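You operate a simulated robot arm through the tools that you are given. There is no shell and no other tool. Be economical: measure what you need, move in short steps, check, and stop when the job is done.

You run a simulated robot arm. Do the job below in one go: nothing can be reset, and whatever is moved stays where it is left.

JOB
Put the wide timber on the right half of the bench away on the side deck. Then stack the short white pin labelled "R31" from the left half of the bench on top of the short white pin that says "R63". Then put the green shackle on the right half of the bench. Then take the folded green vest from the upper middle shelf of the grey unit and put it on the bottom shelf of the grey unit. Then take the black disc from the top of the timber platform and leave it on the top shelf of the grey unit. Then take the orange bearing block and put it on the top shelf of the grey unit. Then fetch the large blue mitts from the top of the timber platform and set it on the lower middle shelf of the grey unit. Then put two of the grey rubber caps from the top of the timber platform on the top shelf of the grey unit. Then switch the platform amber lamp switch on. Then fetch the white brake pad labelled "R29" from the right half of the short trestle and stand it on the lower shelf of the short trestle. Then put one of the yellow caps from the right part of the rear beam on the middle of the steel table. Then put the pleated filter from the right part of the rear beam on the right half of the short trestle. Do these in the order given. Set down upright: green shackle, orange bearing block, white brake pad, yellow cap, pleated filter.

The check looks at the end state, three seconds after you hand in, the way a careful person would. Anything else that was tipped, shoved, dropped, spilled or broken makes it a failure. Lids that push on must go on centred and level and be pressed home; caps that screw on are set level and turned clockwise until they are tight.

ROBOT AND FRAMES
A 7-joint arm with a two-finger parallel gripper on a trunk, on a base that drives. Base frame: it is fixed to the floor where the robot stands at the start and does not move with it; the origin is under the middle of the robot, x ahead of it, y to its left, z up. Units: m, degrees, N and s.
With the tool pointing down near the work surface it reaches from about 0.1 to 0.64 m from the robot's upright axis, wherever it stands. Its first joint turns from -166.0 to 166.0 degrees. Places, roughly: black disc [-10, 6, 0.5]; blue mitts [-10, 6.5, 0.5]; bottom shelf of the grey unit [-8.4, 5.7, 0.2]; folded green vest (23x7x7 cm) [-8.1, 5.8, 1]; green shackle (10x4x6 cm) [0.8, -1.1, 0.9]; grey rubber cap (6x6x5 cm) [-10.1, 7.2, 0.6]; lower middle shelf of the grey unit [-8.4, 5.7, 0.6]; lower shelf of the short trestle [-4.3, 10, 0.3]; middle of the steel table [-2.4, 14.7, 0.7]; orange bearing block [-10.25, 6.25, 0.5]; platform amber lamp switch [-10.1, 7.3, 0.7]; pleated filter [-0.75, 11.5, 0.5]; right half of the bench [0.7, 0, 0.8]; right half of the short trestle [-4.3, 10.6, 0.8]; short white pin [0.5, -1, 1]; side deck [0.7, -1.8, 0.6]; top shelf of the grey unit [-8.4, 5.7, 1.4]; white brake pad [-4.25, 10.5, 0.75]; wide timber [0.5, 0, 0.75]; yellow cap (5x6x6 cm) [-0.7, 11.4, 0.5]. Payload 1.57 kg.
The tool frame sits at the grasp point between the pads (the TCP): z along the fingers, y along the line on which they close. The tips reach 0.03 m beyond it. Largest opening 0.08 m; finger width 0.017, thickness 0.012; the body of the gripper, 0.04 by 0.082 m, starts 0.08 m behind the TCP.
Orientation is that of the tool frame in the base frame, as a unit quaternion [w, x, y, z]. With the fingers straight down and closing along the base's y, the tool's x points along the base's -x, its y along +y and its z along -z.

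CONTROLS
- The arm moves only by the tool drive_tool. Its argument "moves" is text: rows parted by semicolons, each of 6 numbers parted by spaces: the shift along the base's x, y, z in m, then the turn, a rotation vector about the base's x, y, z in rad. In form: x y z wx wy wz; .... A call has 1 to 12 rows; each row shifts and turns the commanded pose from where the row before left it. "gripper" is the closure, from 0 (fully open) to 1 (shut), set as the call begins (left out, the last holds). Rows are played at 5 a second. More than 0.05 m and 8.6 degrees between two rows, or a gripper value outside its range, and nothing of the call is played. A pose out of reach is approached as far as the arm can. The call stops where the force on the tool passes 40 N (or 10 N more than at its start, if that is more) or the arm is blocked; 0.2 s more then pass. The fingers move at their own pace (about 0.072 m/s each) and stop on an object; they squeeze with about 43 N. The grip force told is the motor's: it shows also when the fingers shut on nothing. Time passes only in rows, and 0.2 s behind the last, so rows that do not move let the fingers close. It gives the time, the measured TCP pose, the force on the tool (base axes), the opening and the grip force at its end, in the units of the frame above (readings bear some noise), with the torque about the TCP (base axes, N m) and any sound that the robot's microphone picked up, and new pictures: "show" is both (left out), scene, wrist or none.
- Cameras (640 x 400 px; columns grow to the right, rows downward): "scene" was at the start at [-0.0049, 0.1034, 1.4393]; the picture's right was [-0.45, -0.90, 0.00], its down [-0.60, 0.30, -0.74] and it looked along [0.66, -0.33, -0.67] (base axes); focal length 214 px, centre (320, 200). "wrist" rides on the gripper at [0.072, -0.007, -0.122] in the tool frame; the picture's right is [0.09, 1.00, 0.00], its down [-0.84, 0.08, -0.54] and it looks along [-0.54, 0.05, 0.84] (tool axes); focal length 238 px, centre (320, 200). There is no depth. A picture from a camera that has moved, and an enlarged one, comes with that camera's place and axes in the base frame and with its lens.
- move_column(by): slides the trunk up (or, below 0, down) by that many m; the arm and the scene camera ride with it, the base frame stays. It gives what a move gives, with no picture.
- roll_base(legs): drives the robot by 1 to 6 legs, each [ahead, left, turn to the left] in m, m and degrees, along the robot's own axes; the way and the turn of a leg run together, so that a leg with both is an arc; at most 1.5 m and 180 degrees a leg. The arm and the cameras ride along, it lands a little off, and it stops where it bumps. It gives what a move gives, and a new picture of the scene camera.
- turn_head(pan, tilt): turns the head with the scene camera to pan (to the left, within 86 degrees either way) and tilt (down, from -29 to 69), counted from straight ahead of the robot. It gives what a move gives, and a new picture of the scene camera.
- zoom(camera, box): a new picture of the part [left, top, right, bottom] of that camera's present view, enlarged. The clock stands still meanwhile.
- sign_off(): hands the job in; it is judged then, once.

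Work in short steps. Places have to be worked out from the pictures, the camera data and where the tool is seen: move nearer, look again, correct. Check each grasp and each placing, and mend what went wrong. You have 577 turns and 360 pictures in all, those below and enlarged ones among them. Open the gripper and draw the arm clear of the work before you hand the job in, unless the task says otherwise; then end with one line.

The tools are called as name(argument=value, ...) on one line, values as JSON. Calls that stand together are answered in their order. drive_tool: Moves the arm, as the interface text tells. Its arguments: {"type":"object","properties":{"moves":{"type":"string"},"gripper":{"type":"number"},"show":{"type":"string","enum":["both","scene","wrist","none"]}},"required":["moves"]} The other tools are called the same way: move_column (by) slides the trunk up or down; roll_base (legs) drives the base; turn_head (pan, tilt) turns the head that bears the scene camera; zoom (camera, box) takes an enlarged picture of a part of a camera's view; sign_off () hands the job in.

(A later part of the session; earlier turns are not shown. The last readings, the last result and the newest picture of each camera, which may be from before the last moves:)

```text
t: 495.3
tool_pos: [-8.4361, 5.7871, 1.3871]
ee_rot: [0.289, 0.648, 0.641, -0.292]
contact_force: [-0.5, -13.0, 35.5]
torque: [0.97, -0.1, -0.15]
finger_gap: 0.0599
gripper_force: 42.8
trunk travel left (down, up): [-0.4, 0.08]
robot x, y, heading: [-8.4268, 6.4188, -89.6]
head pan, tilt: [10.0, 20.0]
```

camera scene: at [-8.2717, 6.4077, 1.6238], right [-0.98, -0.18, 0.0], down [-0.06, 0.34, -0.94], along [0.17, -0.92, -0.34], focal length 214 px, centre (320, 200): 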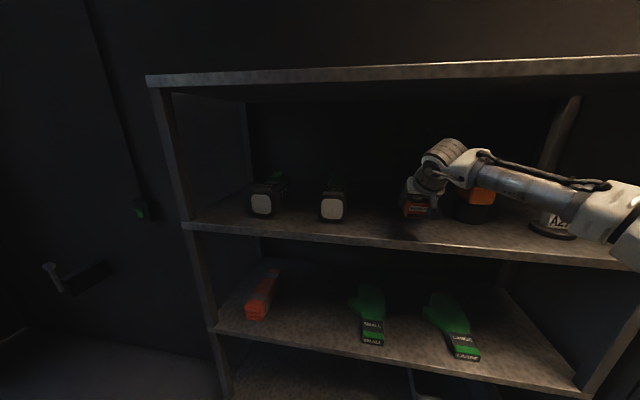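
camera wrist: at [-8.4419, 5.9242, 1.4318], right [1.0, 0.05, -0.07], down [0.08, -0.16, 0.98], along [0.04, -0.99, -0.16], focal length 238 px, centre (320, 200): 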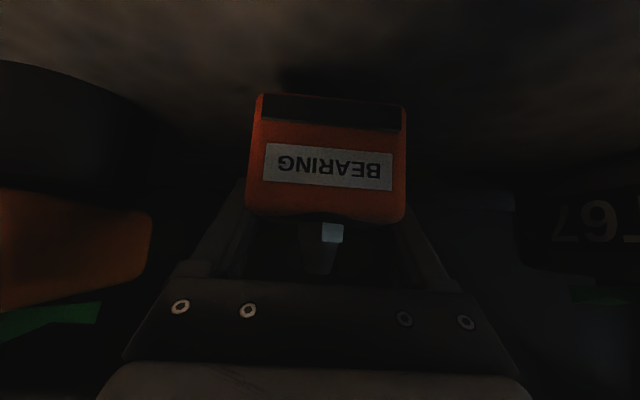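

Contact as expected (1.387). I unload slightly and release.

drive_tool(moves="0 0 0.003 0 0 0;0 0 0 0 0 0", show="none")

drive_tool(moves="0 0 0 0 0 0;0 0 0 0 0 0;0 0 0 0 0 0", gripper=0, show="none")

drive_tool(moves="0 0.025 0.022 0 0 0;0 0.03 0.028 0 0 0;0 0.035 0.02 0 0 0;0 0.04 0 0 0 0;0 0 0 0 0 0")

```text
t: 495.9
tool_pos: [-8.4358, 5.7865, 1.3875]
ee_rot: [0.287, 0.648, 0.642, -0.291]
contact_force: [1.3, -11.9, 25.4]
torque: [-0.99, -0.3, -0.11]
finger_gap: 0.06
gripper_force: 43.4
trunk travel left (down, up): [-0.4, 0.08]
robot x, y, heading: [-8.4317, 6.4184, -90.0]
head pan, tilt: [10.0, 20.0]
```

```text
t: 496.7
tool_pos: [-8.4391, 5.788, 1.3868]
ee_rot: [0.285, 0.651, 0.64, -0.291]
contact_force: [-11.6, -6.2, 24.3]
torque: [-0.55, -0.58, -0.71]
finger_gap: 0.0693
gripper_force: 0.0
trunk travel left (down, up): [-0.4, 0.08]
robot x, y, heading: [-8.4331, 6.4189, -90.1]
head pan, tilt: [10.0, 20.0]
```

```text
t: 497.9
tool_pos: [-8.4354, 5.9175, 1.4551]
ee_rot: [0.285, 0.649, 0.643, -0.289]
contact_force: [0.2, -0.1, -0.5]
torque: [-0.01, 0.01, 0.0]
finger_gap: 0.08
gripper_force: 0.1
trunk travel left (down, up): [-0.4, 0.08]
robot x, y, heading: [-8.4287, 6.419, -89.8]
head pan, tilt: [10.0, 20.0]
camera scene: at [-8.2717, 6.4083, 1.6238], right [-0.98, -0.18, 0.0], down [-0.06, 0.34, -0.94], along [0.17, -0.93, -0.34], focal length 214 px, centre (320, 200)
camera wrist: at [-8.4404, 6.0552, 1.483], right [1.0, 0.05, -0.07], down [0.08, -0.16, 0.98], along [0.04, -0.99, -0.16], focal length 238 px, centre (320, 200)
```

scene: 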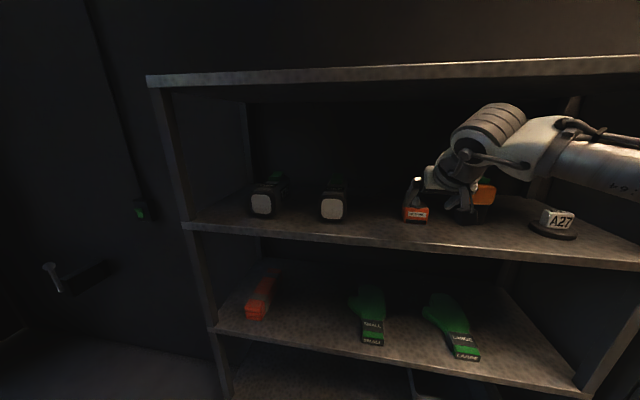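
wrist: 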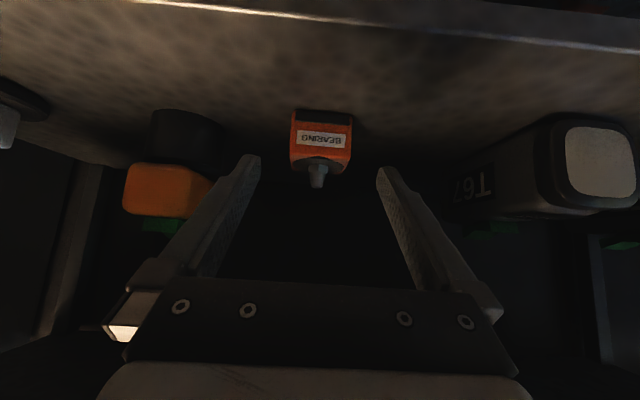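

Bearing block stands upright. Next the LARGE mitts; I back out and return to the platform.

roll_base(legs=[[-0.58, 0, 0], [0, 0, -90]])

move_column(by=-0.4)

roll_base(legs=[[0.9, 0.3, 0]])

```text
t: 507.4
tool_pos: [-8.9333, 7.0097, 1.4548]
ee_rot: [-0.006, 0.914, -0.011, -0.406]
contact_force: [0.2, 0.3, -0.3]
torque: [0.01, -0.01, -0.02]
finger_gap: 0.0801
gripper_force: 0.1
trunk travel left (down, up): [-0.4, 0.08]
robot x, y, heading: [-8.4266, 6.9962, 179.3]
head pan, tilt: [10.0, 20.0]
camera scene: at [-8.4439, 6.841, 1.6238], right [-0.16, 0.99, 0.0], down [0.34, 0.06, -0.94], along [-0.93, -0.15, -0.34], focal length 214 px, centre (320, 200)
```

scene: 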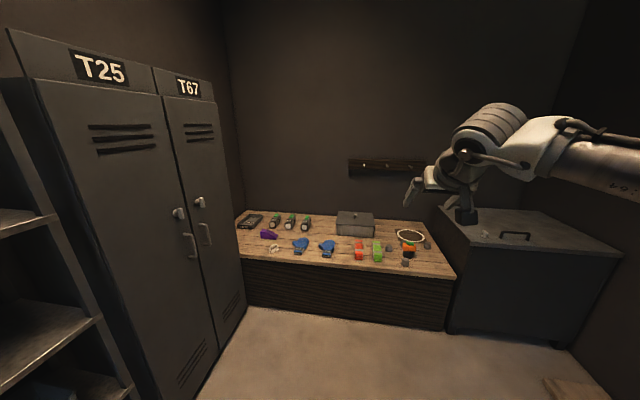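

```text
t: 511.2
tool_pos: [-8.9335, 7.0115, 1.0539]
ee_rot: [-0.005, 0.914, -0.01, -0.406]
contact_force: [0.3, -0.5, -0.4]
torque: [0.01, -0.03, -0.01]
finger_gap: 0.0799
gripper_force: 0.1
trunk travel left (down, up): [0.0, 0.48]
robot x, y, heading: [-8.4343, 6.9976, 179.7]
head pan, tilt: [10.0, 20.0]
```

```text
t: 517.4
tool_pos: [-9.8364, 6.7157, 1.0546]
ee_rot: [-0.002, 0.914, -0.006, -0.406]
contact_force: [0.2, 0.4, -0.4]
torque: [-0.02, -0.02, -0.02]
finger_gap: 0.0799
gripper_force: 0.0
trunk travel left (down, up): [0.0, 0.48]
robot x, y, heading: [-9.3369, 6.7097, 179.8]
head pan, tilt: [10.0, 20.0]
camera scene: at [-9.3461, 6.5512, 1.2238], right [-0.17, 0.98, 0.0], down [0.34, 0.06, -0.94], along [-0.93, -0.16, -0.34], focal length 214 px, centre (320, 200)
```

scene: 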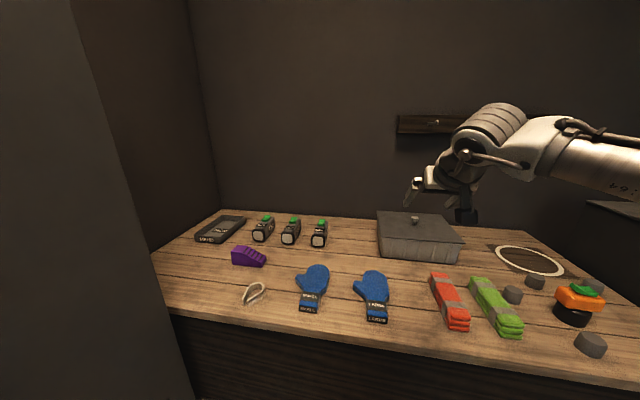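

drive_tool(moves="-0.005 -0.01 -0.045 0 0 0;-0.005 -0.01 -0.045 0 0 0;-0.005 -0.01 -0.045 0 0 0;-0.005 -0.01 -0.045 0 0 0;-0.005 -0.01 -0.045 0 0 0;-0.005 -0.01 -0.045 0 0 0;0 0 -0.045 0 0 0;0 0 0 0 0 0", show="wrist")

```text
t: 519.2
tool_pos: [-9.8643, 6.6569, 0.7385]
ee_rot: [-0.004, 0.914, -0.007, -0.406]
contact_force: [-0.1, 0.2, 0.6]
torque: [0.02, 0.01, -0.03]
finger_gap: 0.08
gripper_force: 0.0
trunk travel left (down, up): [0.0, 0.48]
robot x, y, heading: [-9.3362, 6.7075, 180.0]
head pan, tilt: [10.0, 20.0]
camera wrist: at [-9.725, 6.6615, 0.7678], right [0.05, -1.0, -0.07], down [-0.16, -0.08, 0.98], along [-0.99, -0.04, -0.16], focal length 238 px, centre (320, 200)
```

wrist: 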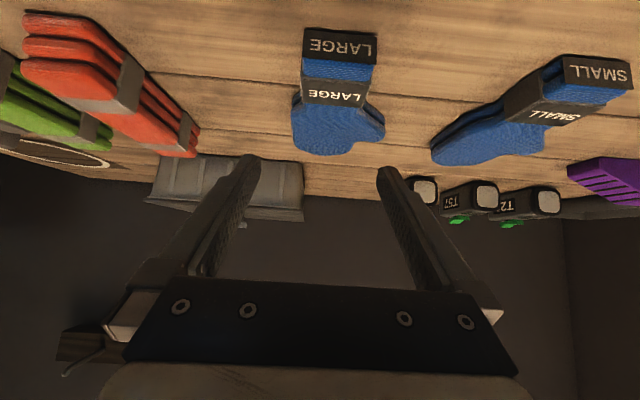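

Cuff: 6.5 cm wide, x -9.92…-9.985, centre y≈6.644. I approach it.

drive_tool(moves="-0.015 -0.004 -0.028 0 0 0;-0.016 -0.005 -0.028 0 0 0;-0.016 -0.004 -0.028 0 0 0;-0.015 0 -0.014 0 0 0;0 0 0 0 0 0", show="wrist")

```text
t: 520.4
tool_pos: [-9.9276, 6.6431, 0.6417]
ee_rot: [-0.004, 0.914, -0.006, -0.406]
contact_force: [-0.2, 0.5, -0.4]
torque: [0.01, 0.01, 0.0]
finger_gap: 0.0799
gripper_force: 0.0
trunk travel left (down, up): [0.0, 0.48]
robot x, y, heading: [-9.3353, 6.706, 179.9]
head pan, tilt: [10.0, 20.0]
camera wrist: at [-9.7889, 6.6474, 0.6694], right [0.05, -1.0, -0.07], down [-0.16, -0.08, 0.98], along [-0.99, -0.04, -0.16], focal length 238 px, centre (320, 200)
```

wrist: 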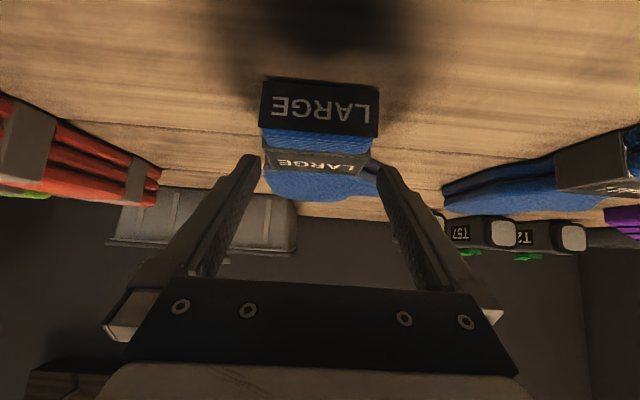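

drive_tool(moves="-0.016 0 -0.015 0 0 0;-0.012 0 -0.011 0 0 0;0 0 0 0 0 0", show="none")

drive_tool(moves="0 0 0 0 0 0;0 0 0 0 0 0;0 0 0 0 0 0;0 0 0 0 0 0", gripper=1, show="wrist")

```text
t: 521.2
tool_pos: [-9.9564, 6.6417, 0.6146]
ee_rot: [-0.005, 0.914, -0.006, -0.406]
contact_force: [0.2, 1.2, 0.4]
torque: [-0.01, -0.03, 0.0]
finger_gap: 0.0799
gripper_force: 0.2
trunk travel left (down, up): [0.0, 0.48]
robot x, y, heading: [-9.3319, 6.7073, 180.2]
head pan, tilt: [10.0, 20.0]
```

```text
t: 522.2
tool_pos: [-9.9572, 6.6426, 0.6151]
ee_rot: [-0.004, 0.914, -0.007, -0.406]
contact_force: [-0.5, 0.8, 1.3]
torque: [0.15, 0.17, -0.14]
finger_gap: 0.0693
gripper_force: 43.2
trunk travel left (down, up): [0.0, 0.48]
robot x, y, heading: [-9.336, 6.7082, 179.9]
head pan, tilt: [10.0, 20.0]
camera wrist: at [-9.817, 6.6466, 0.6433], right [0.05, -1.0, -0.07], down [-0.16, -0.08, 0.98], along [-0.99, -0.04, -0.16], focal length 238 px, centre (320, 200)
```

wrist: 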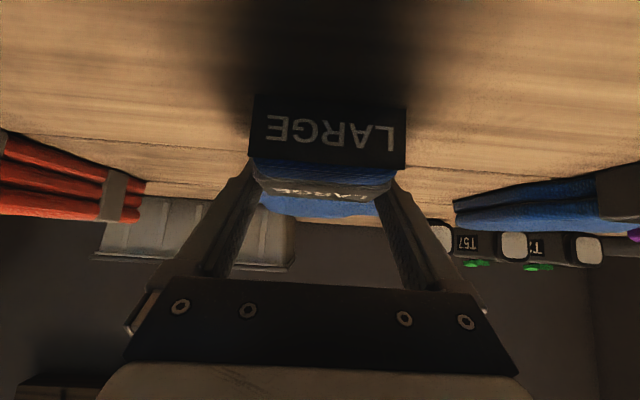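

Gripped at 6.9 cm. I lift and check for droop.

drive_tool(moves="0 0 0.015 0 0 0;0 0 0.03 0 0 0;0 0 0.045 0 0 0;0 0 0.045 0 0 0;0.02 0 0.04 0 0 0;0 0 0 0 0 0")

```text
t: 523.6
tool_pos: [-9.9367, 6.6413, 0.7912]
ee_rot: [-0.003, 0.914, -0.006, -0.406]
contact_force: [-0.3, 0.0, -1.9]
torque: [0.02, -0.11, -0.03]
finger_gap: 0.0695
gripper_force: 42.8
trunk travel left (down, up): [0.0, 0.48]
robot x, y, heading: [-9.336, 6.7072, 179.7]
head pan, tilt: [10.0, 20.0]
camera scene: at [-9.3462, 6.5512, 1.2238], right [-0.17, 0.98, 0.0], down [0.34, 0.06, -0.94], along [-0.93, -0.16, -0.34], focal length 214 px, centre (320, 200)
camera wrist: at [-9.7986, 6.6464, 0.8203], right [0.05, -1.0, -0.07], down [-0.16, -0.08, 0.98], along [-0.99, -0.04, -0.16], focal length 238 px, centre (320, 200)
```

scene: 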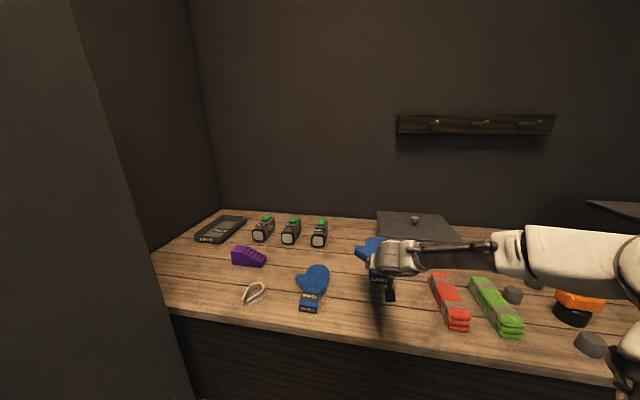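
wrist: 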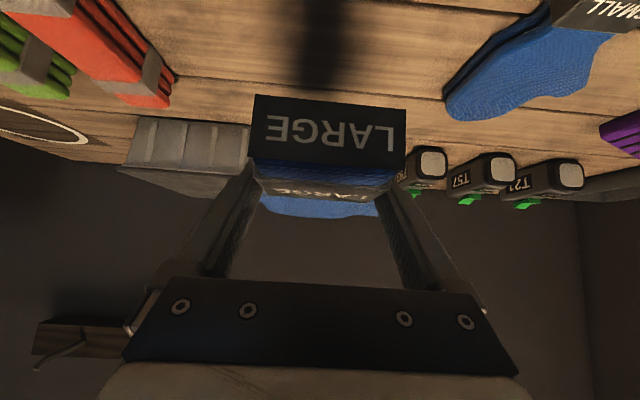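

Mitts held flat. I reverse, turn and go to the shelf.

roll_base(legs=[[-0.5, 0, 0], [0, -0.33, 0], [0, 0, 90], [0, 0.58, 0]])

turn_head(pan=5, tilt=30)

```text
t: 539.6
tool_pos: [-8.1885, 6.4342, 0.7914]
ee_rot: [0.284, 0.65, 0.642, -0.289]
contact_force: [-0.5, 0.0, -1.5]
torque: [0.12, -0.02, 0.0]
finger_gap: 0.0696
gripper_force: 43.3
trunk travel left (down, up): [0.0, 0.48]
robot x, y, heading: [-8.2534, 7.0369, -90.1]
head pan, tilt: [10.0, 20.0]
camera scene: at [-8.097, 7.026, 1.2238], right [-0.98, -0.17, 0.0], down [-0.06, 0.34, -0.94], along [0.16, -0.93, -0.34], focal length 214 px, centre (320, 200)
```

scene: 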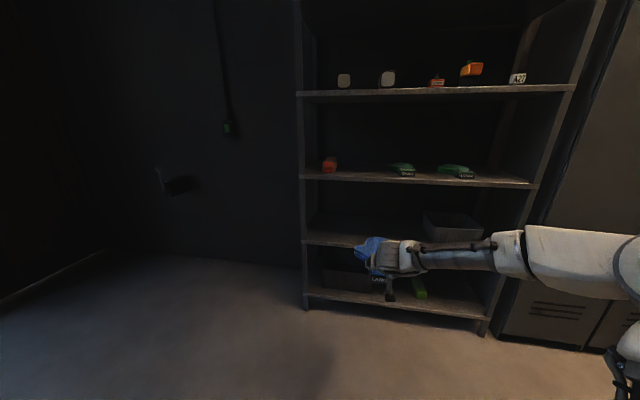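

```text
t: 540.4
tool_pos: [-8.1883, 6.4349, 0.7908]
ee_rot: [0.284, 0.651, 0.642, -0.29]
contact_force: [-0.3, 0.1, -1.3]
torque: [0.13, -0.03, -0.01]
finger_gap: 0.0692
gripper_force: 43.3
trunk travel left (down, up): [0.0, 0.48]
robot x, y, heading: [-8.2542, 7.037, -90.0]
head pan, tilt: [5.0, 30.0]
camera scene: at [-8.1053, 7.0276, 1.2078], right [-1.0, -0.09, 0.0], down [-0.04, 0.5, -0.87], along [0.08, -0.86, -0.5], focal length 214 px, centre (320, 200)
```

scene: 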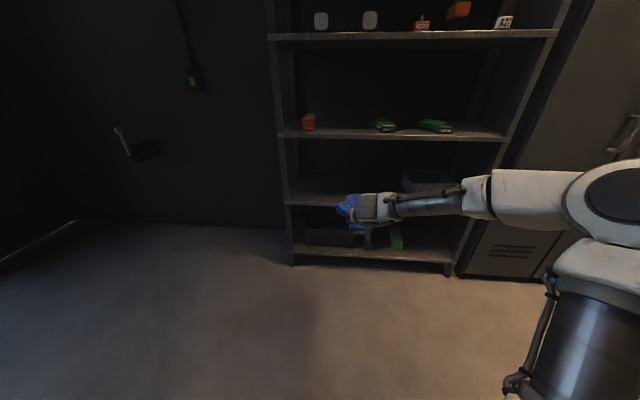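

I lower to just above the lower-middle shelf level and drive in.

drive_tool(moves="-0.01 0 -0.045 0 0 0;-0.01 0 -0.045 0 0 0;-0.01 0 -0.04 0 0 0;0 0 0 0 0 0", show="none")

roll_base(legs=[[0.3, 0, 0]])

drive_tool(moves="0 0 0 0 0 0", show="wrist")

```text
t: 541.4
tool_pos: [-8.2179, 6.4338, 0.6601]
ee_rot: [0.285, 0.65, 0.642, -0.29]
contact_force: [0.8, 0.3, -2.8]
torque: [0.13, 0.03, -0.01]
finger_gap: 0.0693
gripper_force: 43.5
trunk travel left (down, up): [0.0, 0.48]
robot x, y, heading: [-8.251, 7.0338, -90.3]
head pan, tilt: [5.0, 30.0]
```

```text
t: 543.9
tool_pos: [-8.2183, 6.1312, 0.6601]
ee_rot: [0.284, 0.651, 0.642, -0.29]
contact_force: [0.6, -0.2, -1.4]
torque: [0.1, 0.03, -0.04]
finger_gap: 0.0695
gripper_force: 43.1
trunk travel left (down, up): [0.0, 0.48]
robot x, y, heading: [-8.2546, 6.7355, -90.0]
head pan, tilt: [5.0, 30.0]
camera scene: at [-8.1053, 6.726, 1.2077], right [-1.0, -0.09, 0.0], down [-0.04, 0.5, -0.87], along [0.08, -0.86, -0.5], focal length 214 px, centre (320, 200)
```

scene: 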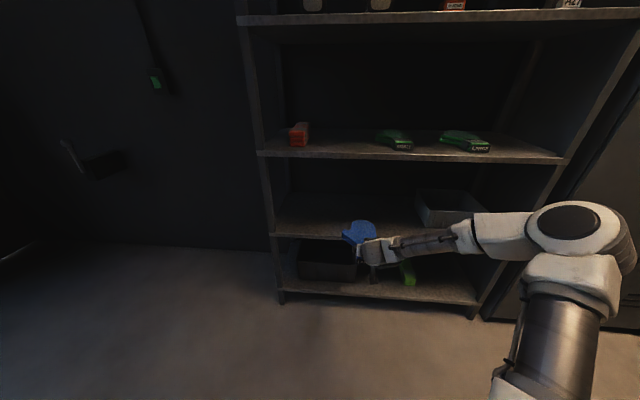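

```text
t: 544.3
tool_pos: [-8.2187, 6.1318, 0.6602]
ee_rot: [0.285, 0.65, 0.642, -0.289]
contact_force: [0.3, 0.2, -1.2]
torque: [0.12, -0.01, 0.01]
finger_gap: 0.0697
gripper_force: 43.4
trunk travel left (down, up): [0.0, 0.48]
robot x, y, heading: [-8.2566, 6.7334, -89.8]
head pan, tilt: [5.0, 30.0]
camera wrist: at [-8.223, 6.2702, 0.6889], right [1.0, 0.05, -0.07], down [0.08, -0.16, 0.98], along [0.04, -0.99, -0.16], focal length 238 px, centre (320, 200)
```

wrist: 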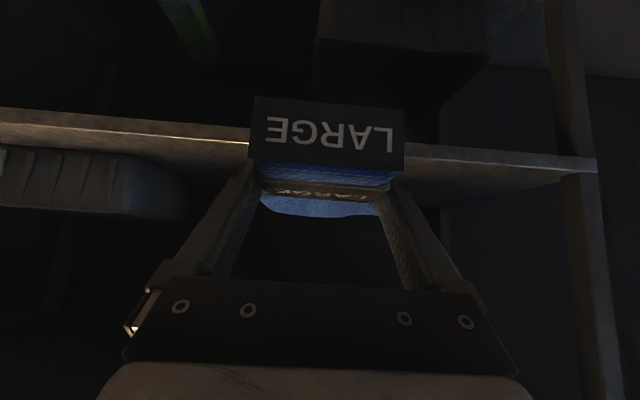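

roll_base(legs=[[0.3, 0, 0]])

drive_tool(moves="0 -0.015 -0.015 0 0 0;0 0 -0.015 0 0 0;0 0 -0.01 0 0 0;0 0 -0.007 0 0 0;0 0 -0.005 0 0 0;0 0 -0.005 0 0 0;0 0 -0.004 0 0 0;0 0 0 0 0 0")

```text
t: 546.9
tool_pos: [-8.2203, 5.8291, 0.6603]
ee_rot: [0.284, 0.652, 0.641, -0.289]
contact_force: [0.5, 0.5, -1.5]
torque: [0.1, -0.01, 0.02]
finger_gap: 0.0698
gripper_force: 43.0
trunk travel left (down, up): [0.0, 0.48]
robot x, y, heading: [-8.2561, 6.4292, -90.2]
head pan, tilt: [5.0, 30.0]
camera scene: at [-8.1057, 6.4232, 1.2077], right [-1.0, -0.08, 0.0], down [-0.04, 0.5, -0.87], along [0.07, -0.86, -0.5], focal length 214 px, centre (320, 200)
```

scene: 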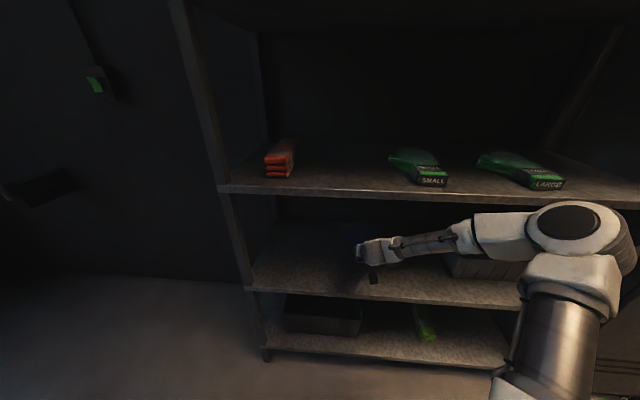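

```text
t: 548.7
tool_pos: [-8.221, 5.8139, 0.5993]
ee_rot: [0.284, 0.651, 0.641, -0.29]
contact_force: [0.2, -0.6, -0.8]
torque: [0.15, 0.0, -0.01]
finger_gap: 0.0696
gripper_force: 43.2
trunk travel left (down, up): [0.0, 0.48]
robot x, y, heading: [-8.253, 6.4362, -90.5]
head pan, tilt: [5.0, 30.0]
camera scene: at [-8.1057, 6.4232, 1.2077], right [-1.0, -0.08, 0.0], down [-0.04, 0.5, -0.87], along [0.07, -0.86, -0.5], focal length 214 px, centre (320, 200)
camera wrist: at [-8.2247, 5.9524, 0.6273], right [1.0, 0.05, -0.07], down [0.08, -0.16, 0.98], along [0.03, -0.99, -0.16], focal length 238 px, centre (320, 200)
```

scene: 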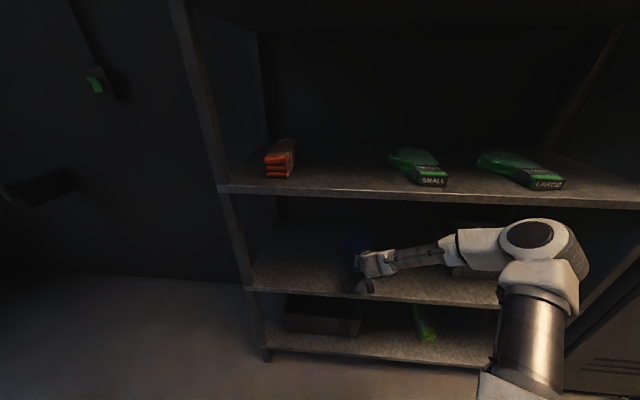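
wrist: 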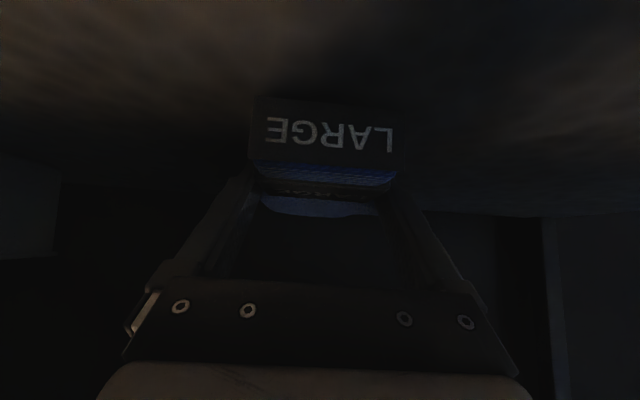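

drive_tool(moves="0 0 -0.004 0 0 0;0 0 -0.003 0 0 0;0 0 -0.003 0 0 0;0 0 0 0 0 0", show="none")

```text
t: 549.9
tool_pos: [-8.22, 5.8121, 0.595]
ee_rot: [0.289, 0.649, 0.639, -0.296]
contact_force: [-0.4, 2.7, 15.0]
torque: [0.93, -0.06, -0.01]
finger_gap: 0.0696
gripper_force: 43.4
trunk travel left (down, up): [0.0, 0.48]
robot x, y, heading: [-8.2569, 6.4351, -90.3]
head pan, tilt: [5.0, 30.0]
stopped in row 4: the force on the tool passed its limit at 41 N (the readings are from after the stop); the commanded pose is now the measured one
```

Contact on the shelf. I release, then withdraw along the finger axis.

drive_tool(moves="0 0 0.002 0 0 0;0 0 0 0 0 0;0 0 0 0 0 0", gripper=0, show="none")

drive_tool(moves="0 0.025 0.022 0 0 0;0 0.03 0.028 0 0 0;0 0.03 0.02 0 0 0;0 0 0 0 0 0", show="wrist")

roll_base(legs=[[-0.6, 0, 0]])

```text
t: 550.7
tool_pos: [-8.2202, 5.8119, 0.5935]
ee_rot: [0.286, 0.651, 0.639, -0.294]
contact_force: [-0.3, -0.5, 0.9]
torque: [-0.01, -0.03, 0.02]
finger_gap: 0.0799
gripper_force: 0.1
trunk travel left (down, up): [0.0, 0.48]
robot x, y, heading: [-8.2551, 6.4346, -90.0]
head pan, tilt: [5.0, 30.0]
```

```text
t: 551.7
tool_pos: [-8.221, 5.8978, 0.6655]
ee_rot: [0.287, 0.65, 0.64, -0.293]
contact_force: [0.0, 0.5, 0.5]
torque: [0.0, -0.01, 0.0]
finger_gap: 0.08
gripper_force: 0.0
trunk travel left (down, up): [0.0, 0.48]
robot x, y, heading: [-8.26, 6.4327, -90.2]
head pan, tilt: [5.0, 30.0]
camera wrist: at [-8.2246, 6.0362, 0.6925], right [1.0, 0.04, -0.07], down [0.08, -0.15, 0.99], along [0.03, -0.99, -0.15], focal length 238 px, centre (320, 200)
```

wrist: 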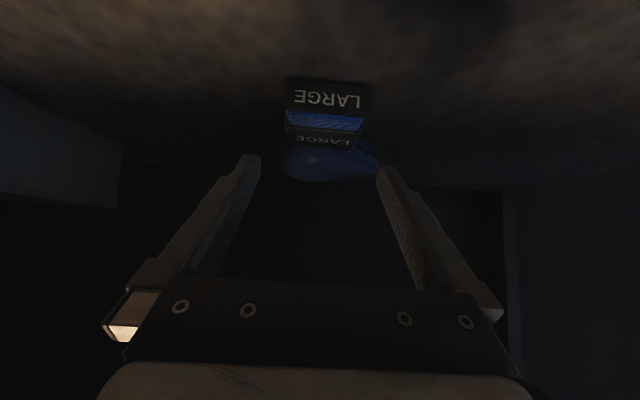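

```text
t: 556.1
tool_pos: [-8.2181, 6.5059, 0.6646]
ee_rot: [0.286, 0.65, 0.64, -0.294]
contact_force: [-0.6, -0.4, 0.0]
torque: [0.01, -0.01, -0.03]
finger_gap: 0.08
gripper_force: 0.1
trunk travel left (down, up): [0.0, 0.48]
robot x, y, heading: [-8.2503, 7.0437, -90.1]
head pan, tilt: [5.0, 30.0]
camera scene: at [-8.1046, 7.0312, 1.2078], right [-1.0, -0.09, 0.0], down [-0.04, 0.5, -0.87], along [0.07, -0.86, -0.5], focal length 214 px, centre (320, 200)
```

scene: 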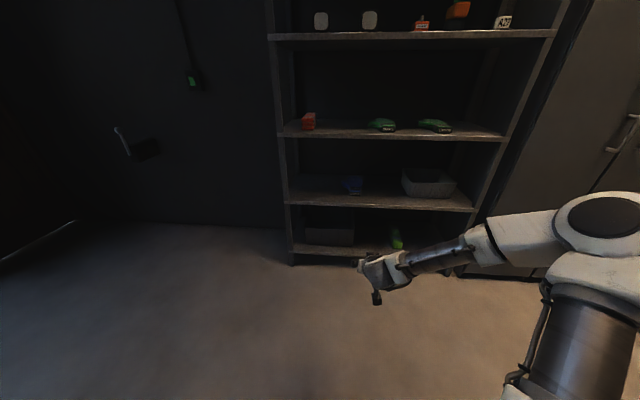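

Mitts placed on the lower middle shelf. Now the grey caps; I raise the tool and drive to the platform's right part.

drive_tool(moves="0 0 0.045 0 0 0;0 0 0.045 0 0 0;0 0 0.045 0 0 0;0 0 0.045 0 0 0;0 0 0.045 0 0 0;0 0 0.045 0 0 0", show="none")

roll_base(legs=[[0, 0, -90], [1.0, -0.1, 0]])

turn_head(pan=-15, tilt=30)

```text
t: 557.5
tool_pos: [-8.2199, 6.5038, 0.9342]
ee_rot: [0.287, 0.649, 0.641, -0.293]
contact_force: [0.4, 0.0, -0.9]
torque: [-0.01, 0.01, 0.02]
finger_gap: 0.0802
gripper_force: 0.1
trunk travel left (down, up): [0.0, 0.48]
robot x, y, heading: [-8.256, 7.0421, -90.2]
head pan, tilt: [5.0, 30.0]
```

```text
t: 569.4
tool_pos: [-9.7896, 7.0817, 0.9338]
ee_rot: [-0.002, 0.912, 0.0, -0.41]
contact_force: [0.2, 0.2, -0.4]
torque: [0.01, -0.02, 0.05]
finger_gap: 0.0801
gripper_force: 0.1
trunk travel left (down, up): [0.0, 0.48]
robot x, y, heading: [-9.2542, 7.1217, -179.4]
head pan, tilt: [5.0, 30.0]
camera scene: at [-9.2597, 6.9753, 1.2078], right [-0.1, 0.99, 0.0], down [0.5, 0.05, -0.87], along [-0.86, -0.09, -0.5], focal length 214 px, centre (320, 200)
```

scene: 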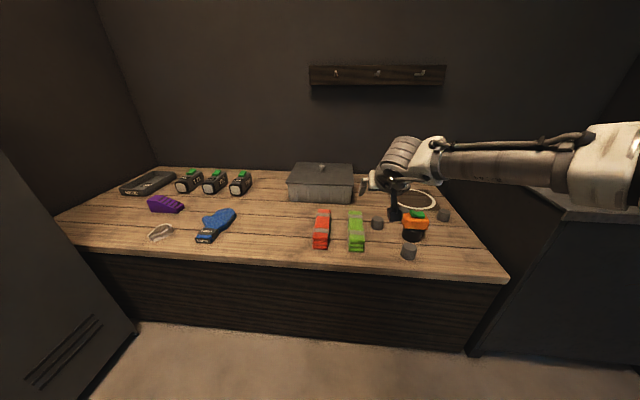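

```text
t: 570.3
tool_pos: [-9.7891, 7.0817, 0.9317]
ee_rot: [-0.002, 0.912, 0.0, -0.41]
contact_force: [-0.7, 0.0, -0.7]
torque: [-0.01, -0.01, -0.01]
finger_gap: 0.0802
gripper_force: 0.1
trunk travel left (down, up): [0.0, 0.48]
robot x, y, heading: [-9.2526, 7.1213, -179.7]
head pan, tilt: [-15.0, 30.0]
camera scene: at [-9.2573, 7.0066, 1.2078], right [0.25, 0.97, 0.0], down [0.48, -0.12, -0.87], along [-0.84, 0.21, -0.5], focal length 214 px, centre (320, 200)
```

scene: 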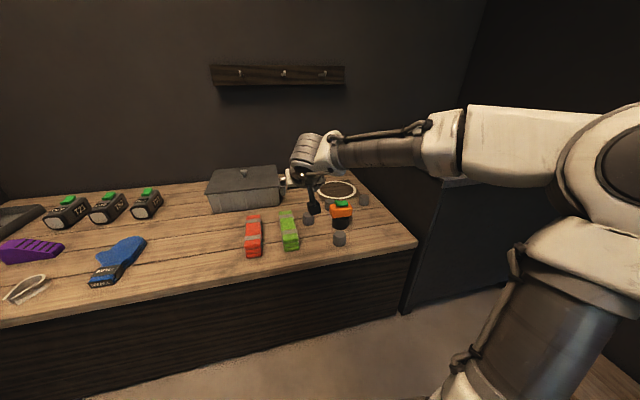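

zoom(camera="scene", box=[270, 160, 410, 260])

```text
4.00 times, centred on (340, 210) of scene
camera zoom: at [-9.2573, 7.0066, 1.2078], right [0.25, 0.97, 0.0], down [0.48, -0.12, -0.87], along [-0.84, 0.21, -0.5], focal length 858 px, centre (240, 160)
```

zoom: 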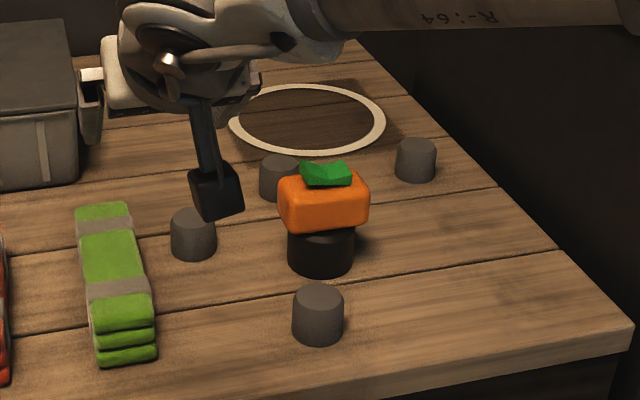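

Front cap ≈(-9.95,7.265); second ≈(-10.12,7.16). I move the base slightly closer and bring the tool over the front cap.

roll_base(legs=[[0.12, 0, -0.5]])

drive_tool(moves="0.02 0.035 -0.02 0 0 0;0.01 0.035 -0.03 0 0 0;0 0.035 -0.03 0 0 0;0 0.035 -0.03 0 0 0;0 0.035 -0.03 0 0 0;0 0 -0.04 0 0 0;0 0 0 0 0 0", show="wrist")

```text
t: 571.7
tool_pos: [-9.9098, 7.0858, 0.9344]
ee_rot: [-0.004, 0.912, -0.005, -0.41]
contact_force: [-1.0, -0.3, 0.3]
torque: [0.0, -0.02, -0.02]
finger_gap: 0.08
gripper_force: 0.0
trunk travel left (down, up): [0.0, 0.48]
robot x, y, heading: [-9.3701, 7.1256, -179.7]
head pan, tilt: [-15.0, 30.0]
camera scene: at [-9.3782, 7.0057, 1.2078], right [0.25, 0.97, 0.0], down [0.48, -0.13, -0.87], along [-0.84, 0.22, -0.5], focal length 214 px, centre (320, 200)
```

scene: 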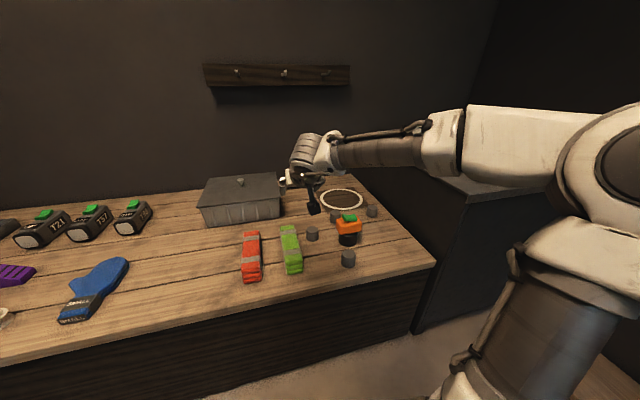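

```text
t: 573.3
tool_pos: [-9.8802, 7.2603, 0.7558]
ee_rot: [-0.002, 0.913, -0.003, -0.409]
contact_force: [0.8, 0.4, -0.3]
torque: [0.06, 0.02, -0.01]
finger_gap: 0.0801
gripper_force: 0.0
trunk travel left (down, up): [0.0, 0.48]
robot x, y, heading: [-9.37, 7.1244, -179.7]
head pan, tilt: [-15.0, 30.0]
camera wrist: at [-9.7408, 7.2651, 0.7826], right [0.05, -1.0, -0.07], down [-0.15, -0.08, 0.99], along [-0.99, -0.04, -0.16], focal length 238 px, centre (320, 200)
```

wrist: 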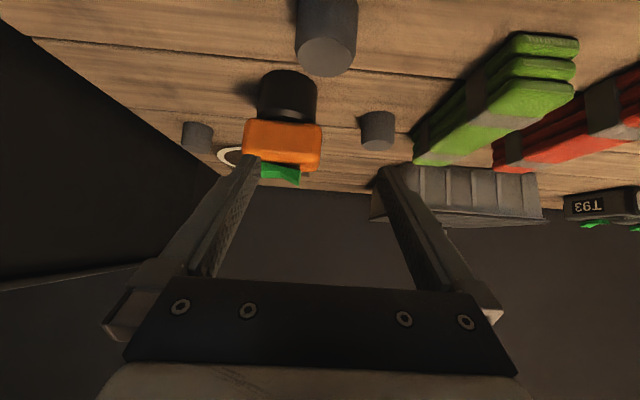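

Cap centre (-9.926,7.262), 5.5 cm across. I descend and approach along the axis.

drive_tool(moves="0.006 0.001 -0.043 0 0 0;0.007 0 -0.043 0 0 0;-0.025 0 -0.023 0 0 0;0 0 0 0 0 0", show="wrist")

```text
t: 574.3
tool_pos: [-9.893, 7.2626, 0.6472]
ee_rot: [-0.004, 0.912, -0.004, -0.41]
contact_force: [0.6, -0.3, -0.6]
torque: [0.02, -0.02, 0.0]
finger_gap: 0.0802
gripper_force: 0.1
trunk travel left (down, up): [0.0, 0.48]
robot x, y, heading: [-9.3722, 7.1219, -180.0]
head pan, tilt: [-15.0, 30.0]
camera wrist: at [-9.7523, 7.2664, 0.6744], right [0.05, -1.0, -0.07], down [-0.15, -0.08, 0.99], along [-0.99, -0.04, -0.15], focal length 238 px, centre (320, 200)
```

wrist: 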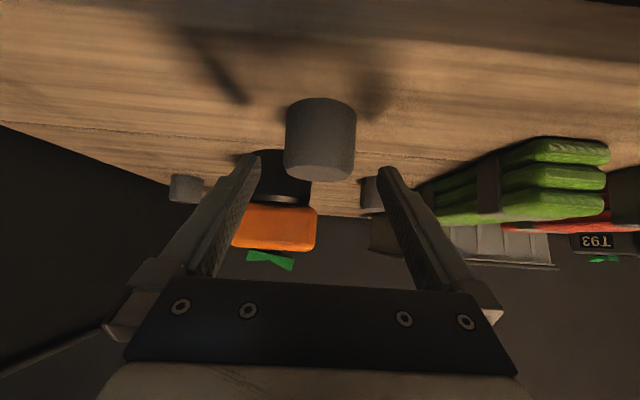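

drive_tool(moves="-0.022 0 -0.018 0 0 0;-0.02 0 -0.015 0 0 0;0 0 0 0 0 0", show="none")

drive_tool(moves="0 0 0 0 0 0;0 0 0 0 0 0;0 0 0 0 0 0;0 0 0 0 0 0", gripper=1, show="none")

drive_tool(moves="0.003 0 0.015 0 0 0;0.005 0 0.035 0 0 0;0.02 0 0.045 0 0 0;0.02 0 0.045 0 0 0;0 0 0.04 0 0 0;0 0 0 0 0 0", show="wrist")

```text
t: 575.1
tool_pos: [-9.9344, 7.262, 0.6128]
ee_rot: [-0.003, 0.912, -0.003, -0.41]
contact_force: [-0.7, -0.3, -0.7]
torque: [0.01, 0.0, 0.01]
finger_gap: 0.0801
gripper_force: 0.1
trunk travel left (down, up): [0.0, 0.48]
robot x, y, heading: [-9.3694, 7.121, -179.6]
head pan, tilt: [-15.0, 30.0]
```

```text
t: 576.1
tool_pos: [-9.9341, 7.2619, 0.613]
ee_rot: [-0.004, 0.912, -0.004, -0.41]
contact_force: [-0.3, 1.1, 1.4]
torque: [0.0, 0.03, -0.03]
finger_gap: 0.055
gripper_force: 43.6
trunk travel left (down, up): [0.0, 0.48]
robot x, y, heading: [-9.3723, 7.1196, -179.8]
head pan, tilt: [-15.0, 30.0]
```

```text
t: 577.5
tool_pos: [-9.8844, 7.2632, 0.7891]
ee_rot: [-0.003, 0.913, -0.004, -0.409]
contact_force: [0.1, -0.1, 0.8]
torque: [0.0, 0.03, -0.04]
finger_gap: 0.0545
gripper_force: 42.7
trunk travel left (down, up): [0.0, 0.48]
robot x, y, heading: [-9.3732, 7.1216, -179.8]
head pan, tilt: [-15.0, 30.0]
camera wrist: at [-9.7449, 7.2669, 0.8178], right [0.05, -1.0, -0.07], down [-0.15, -0.08, 0.99], along [-0.99, -0.04, -0.16], focal length 238 px, centre (320, 200)
```

wrist: 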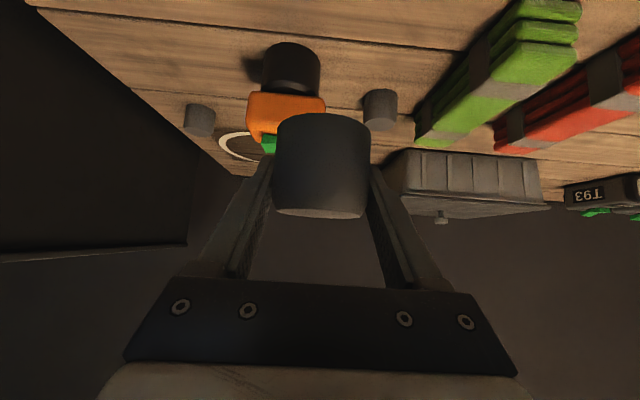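

Cap held. I take it to the shelf.

roll_base(legs=[[-0.5, 0, 0], [0, 0, 90], [0, 0.7, 0]])

move_column(by=0.4)

drive_tool(moves="0 0 0.045 0 0 0;0 0 0.045 0 0 0;0 0 0.045 0 0 0;0 0 0.045 0 0 0;0 0 0.045 0 0 0;0 0 0.03 0 0 0;0 0 0 0 0 0", show="scene")

```text
t: 591.8
tool_pos: [-8.3007, 6.6185, 0.7892]
ee_rot: [0.288, 0.646, 0.645, -0.291]
contact_force: [-0.1, 0.4, -0.7]
torque: [-0.02, 0.03, 0.02]
finger_gap: 0.0547
gripper_force: 42.8
trunk travel left (down, up): [0.0, 0.48]
robot x, y, heading: [-8.1665, 7.1319, -89.1]
head pan, tilt: [-15.0, 30.0]
camera scene: at [-8.0483, 7.1274, 1.2078], right [-0.97, 0.25, 0.0], down [0.12, 0.48, -0.87], along [-0.21, -0.84, -0.5], focal length 214 px, centre (320, 200)
```

scene: 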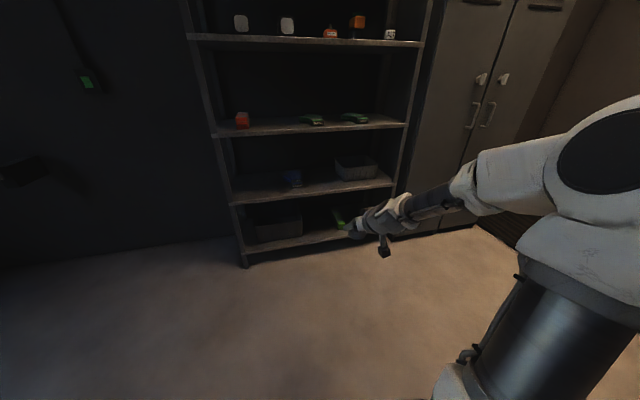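

```text
t: 595.6
tool_pos: [-8.3012, 6.6183, 1.1894]
ee_rot: [0.288, 0.645, 0.645, -0.291]
contact_force: [-0.2, 0.9, -0.6]
torque: [0.02, 0.02, -0.01]
finger_gap: 0.0548
gripper_force: 43.2
trunk travel left (down, up): [-0.4, 0.08]
robot x, y, heading: [-8.164, 7.1334, -89.2]
head pan, tilt: [-15.0, 30.0]
```

```text
t: 597.2
tool_pos: [-8.2987, 6.6202, 1.4456]
ee_rot: [0.288, 0.645, 0.645, -0.291]
contact_force: [-0.4, 0.1, 0.1]
torque: [0.02, 0.0, 0.01]
finger_gap: 0.0547
gripper_force: 42.4
trunk travel left (down, up): [-0.4, 0.08]
robot x, y, heading: [-8.1673, 7.137, -89.4]
head pan, tilt: [-15.0, 30.0]
camera scene: at [-8.0482, 7.1273, 1.6077], right [-0.97, 0.25, 0.0], down [0.12, 0.48, -0.87], along [-0.21, -0.84, -0.5], focal length 214 px, centre (320, 200)
```

scene: 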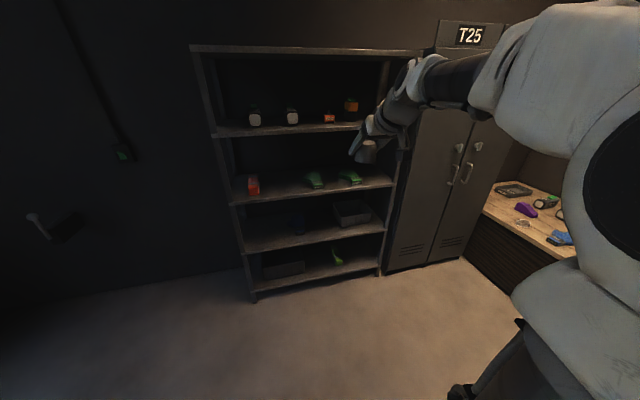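

roll_base(legs=[[0.7, 0, -0.7]])

turn_head(pan=5, tilt=20)

```text
t: 602.1
tool_pos: [-8.3023, 5.9358, 1.4441]
ee_rot: [0.287, 0.649, 0.641, -0.293]
contact_force: [-0.7, -0.2, 0.1]
torque: [0.0, 0.01, -0.01]
finger_gap: 0.0547
gripper_force: 42.7
trunk travel left (down, up): [-0.4, 0.08]
robot x, y, heading: [-8.1639, 6.45, -89.6]
head pan, tilt: [-15.0, 30.0]
camera scene: at [-8.0438, 6.4404, 1.6077], right [-0.97, 0.26, 0.0], down [0.13, 0.48, -0.87], along [-0.22, -0.84, -0.5], focal length 214 px, centre (320, 200)
```

scene: 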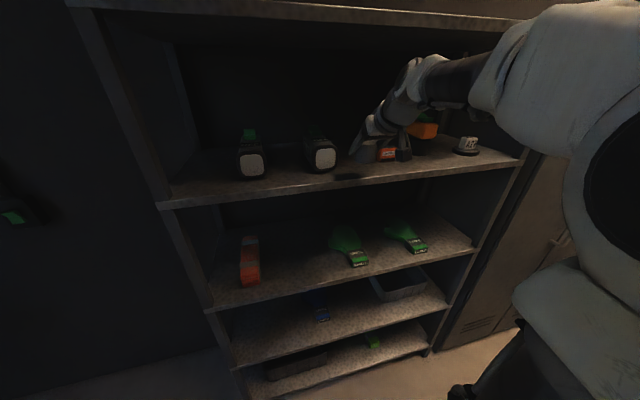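

```text
t: 603.0
tool_pos: [-8.3031, 5.936, 1.4454]
ee_rot: [0.286, 0.649, 0.641, -0.293]
contact_force: [-0.2, 0.1, 0.0]
torque: [-0.01, -0.03, -0.02]
finger_gap: 0.0548
gripper_force: 43.1
trunk travel left (down, up): [-0.4, 0.08]
robot x, y, heading: [-8.1615, 6.448, -89.9]
head pan, tilt: [5.0, 20.0]
camera scene: at [-8.0124, 6.4351, 1.6238], right [-1.0, -0.09, 0.0], down [-0.03, 0.34, -0.94], along [0.08, -0.94, -0.34], focal length 214 px, centre (320, 200)
```

scene: 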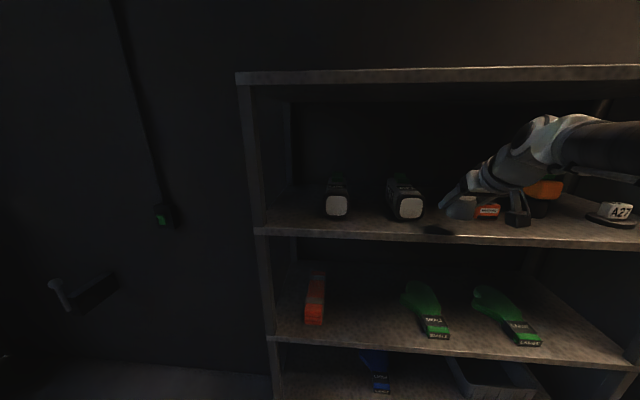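

The gap between lamp and bearing block is centred at x≈-8.34. I move in there.

drive_tool(moves="-0.018 0 0 0 0 0;-0.017 -0.02 0 0 0 0;0 -0.04 0 0 0 0;0 -0.04 0 0 0 0;0 -0.045 0 0 0 0;0 0 -0.02 0 0 0;0 0 -0.015 0 0 0;0 0 0 0 0 0")

```text
t: 604.8
tool_pos: [-8.3363, 5.7917, 1.4079]
ee_rot: [0.287, 0.649, 0.641, -0.293]
contact_force: [-0.4, 0.3, -1.1]
torque: [0.03, 0.05, 0.0]
finger_gap: 0.0548
gripper_force: 42.9
trunk travel left (down, up): [-0.4, 0.08]
robot x, y, heading: [-8.1599, 6.448, -90.1]
head pan, tilt: [5.0, 20.0]
camera scene: at [-8.0123, 6.435, 1.6238], right [-1.0, -0.09, 0.0], down [-0.03, 0.34, -0.94], along [0.08, -0.94, -0.34], focal length 214 px, centre (320, 200)
camera wrist: at [-8.3415, 5.9303, 1.4359], right [1.0, 0.05, -0.07], down [0.08, -0.15, 0.99], along [0.04, -0.99, -0.16], focal length 238 px, centre (320, 200)
```

scene: 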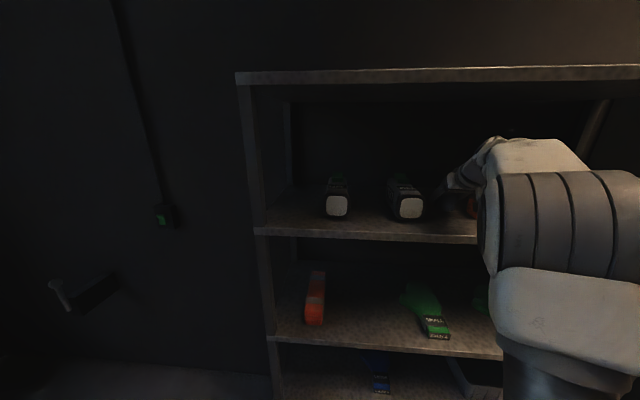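
wrist: 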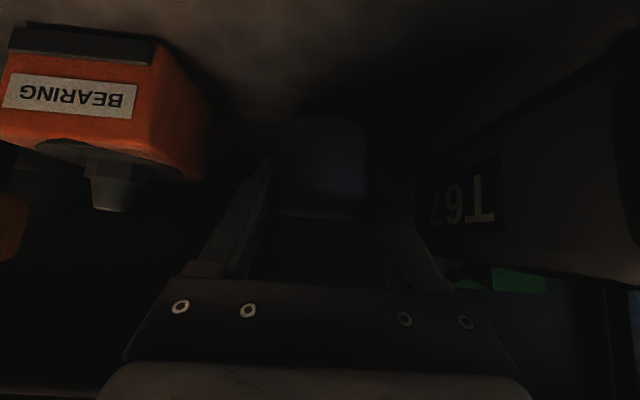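

Clear on both sides. I lower to contact and release with a limited opening.

drive_tool(moves="0 0 -0.005 0 0 0;0 0 -0.004 0 0 0;0 0 -0.003 0 0 0;0 0 -0.003 0 0 0;0 0 -0.003 0 0 0;0 0 0 0 0 0", show="none")

```text
t: 606.1
tool_pos: [-8.3383, 5.7912, 1.3928]
ee_rot: [0.287, 0.649, 0.641, -0.294]
contact_force: [-0.6, 0.6, 4.6]
torque: [0.13, -0.08, 0.02]
finger_gap: 0.055
gripper_force: 43.4
trunk travel left (down, up): [-0.4, 0.08]
robot x, y, heading: [-8.1627, 6.4475, -89.9]
head pan, tilt: [5.0, 20.0]
```

drive_tool(moves="0 0 -0.001 0 0 0;0 0 0 0 0 0;0 0 0 0 0 0", gripper=0.1, show="none")

drive_tool(moves="0 0.025 0.022 0 0 0;0 0.03 0.028 0 0 0;0 0.035 0.02 0 0 0;0 0.045 0 0 0 0;0 0 0 0 0 0")

```text
t: 607.0
tool_pos: [-8.3385, 5.7909, 1.3907]
ee_rot: [0.287, 0.649, 0.641, -0.293]
contact_force: [0.9, 0.2, 0.6]
torque: [-0.02, -0.02, 0.01]
finger_gap: 0.0721
gripper_force: 0.1
trunk travel left (down, up): [-0.4, 0.08]
robot x, y, heading: [-8.1623, 6.4487, -90.2]
head pan, tilt: [5.0, 20.0]
```

```text
t: 608.1
tool_pos: [-8.3381, 5.9271, 1.461]
ee_rot: [0.286, 0.649, 0.642, -0.292]
contact_force: [0.7, 0.8, 0.2]
torque: [0.01, -0.01, -0.03]
finger_gap: 0.0718
gripper_force: 0.1
trunk travel left (down, up): [-0.4, 0.08]
robot x, y, heading: [-8.164, 6.451, -89.9]
head pan, tilt: [5.0, 20.0]
camera scene: at [-8.0123, 6.4354, 1.6238], right [-1.0, -0.09, 0.0], down [-0.03, 0.34, -0.94], along [0.08, -0.94, -0.34], focal length 214 px, centre (320, 200)
camera wrist: at [-8.3425, 6.065, 1.4879], right [1.0, 0.05, -0.07], down [0.08, -0.15, 0.99], along [0.04, -0.99, -0.16], focal length 238 px, centre (320, 200)
```

scene: 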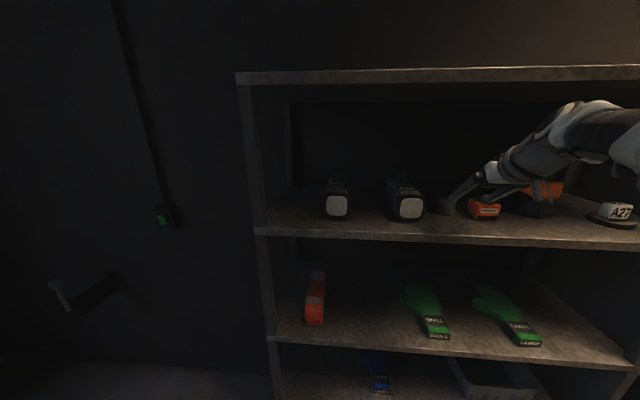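
wrist: 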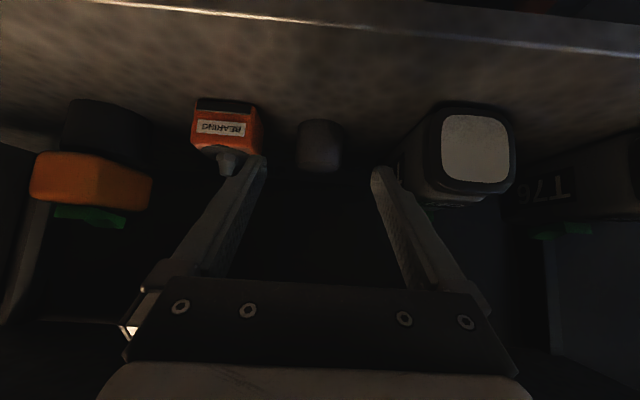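

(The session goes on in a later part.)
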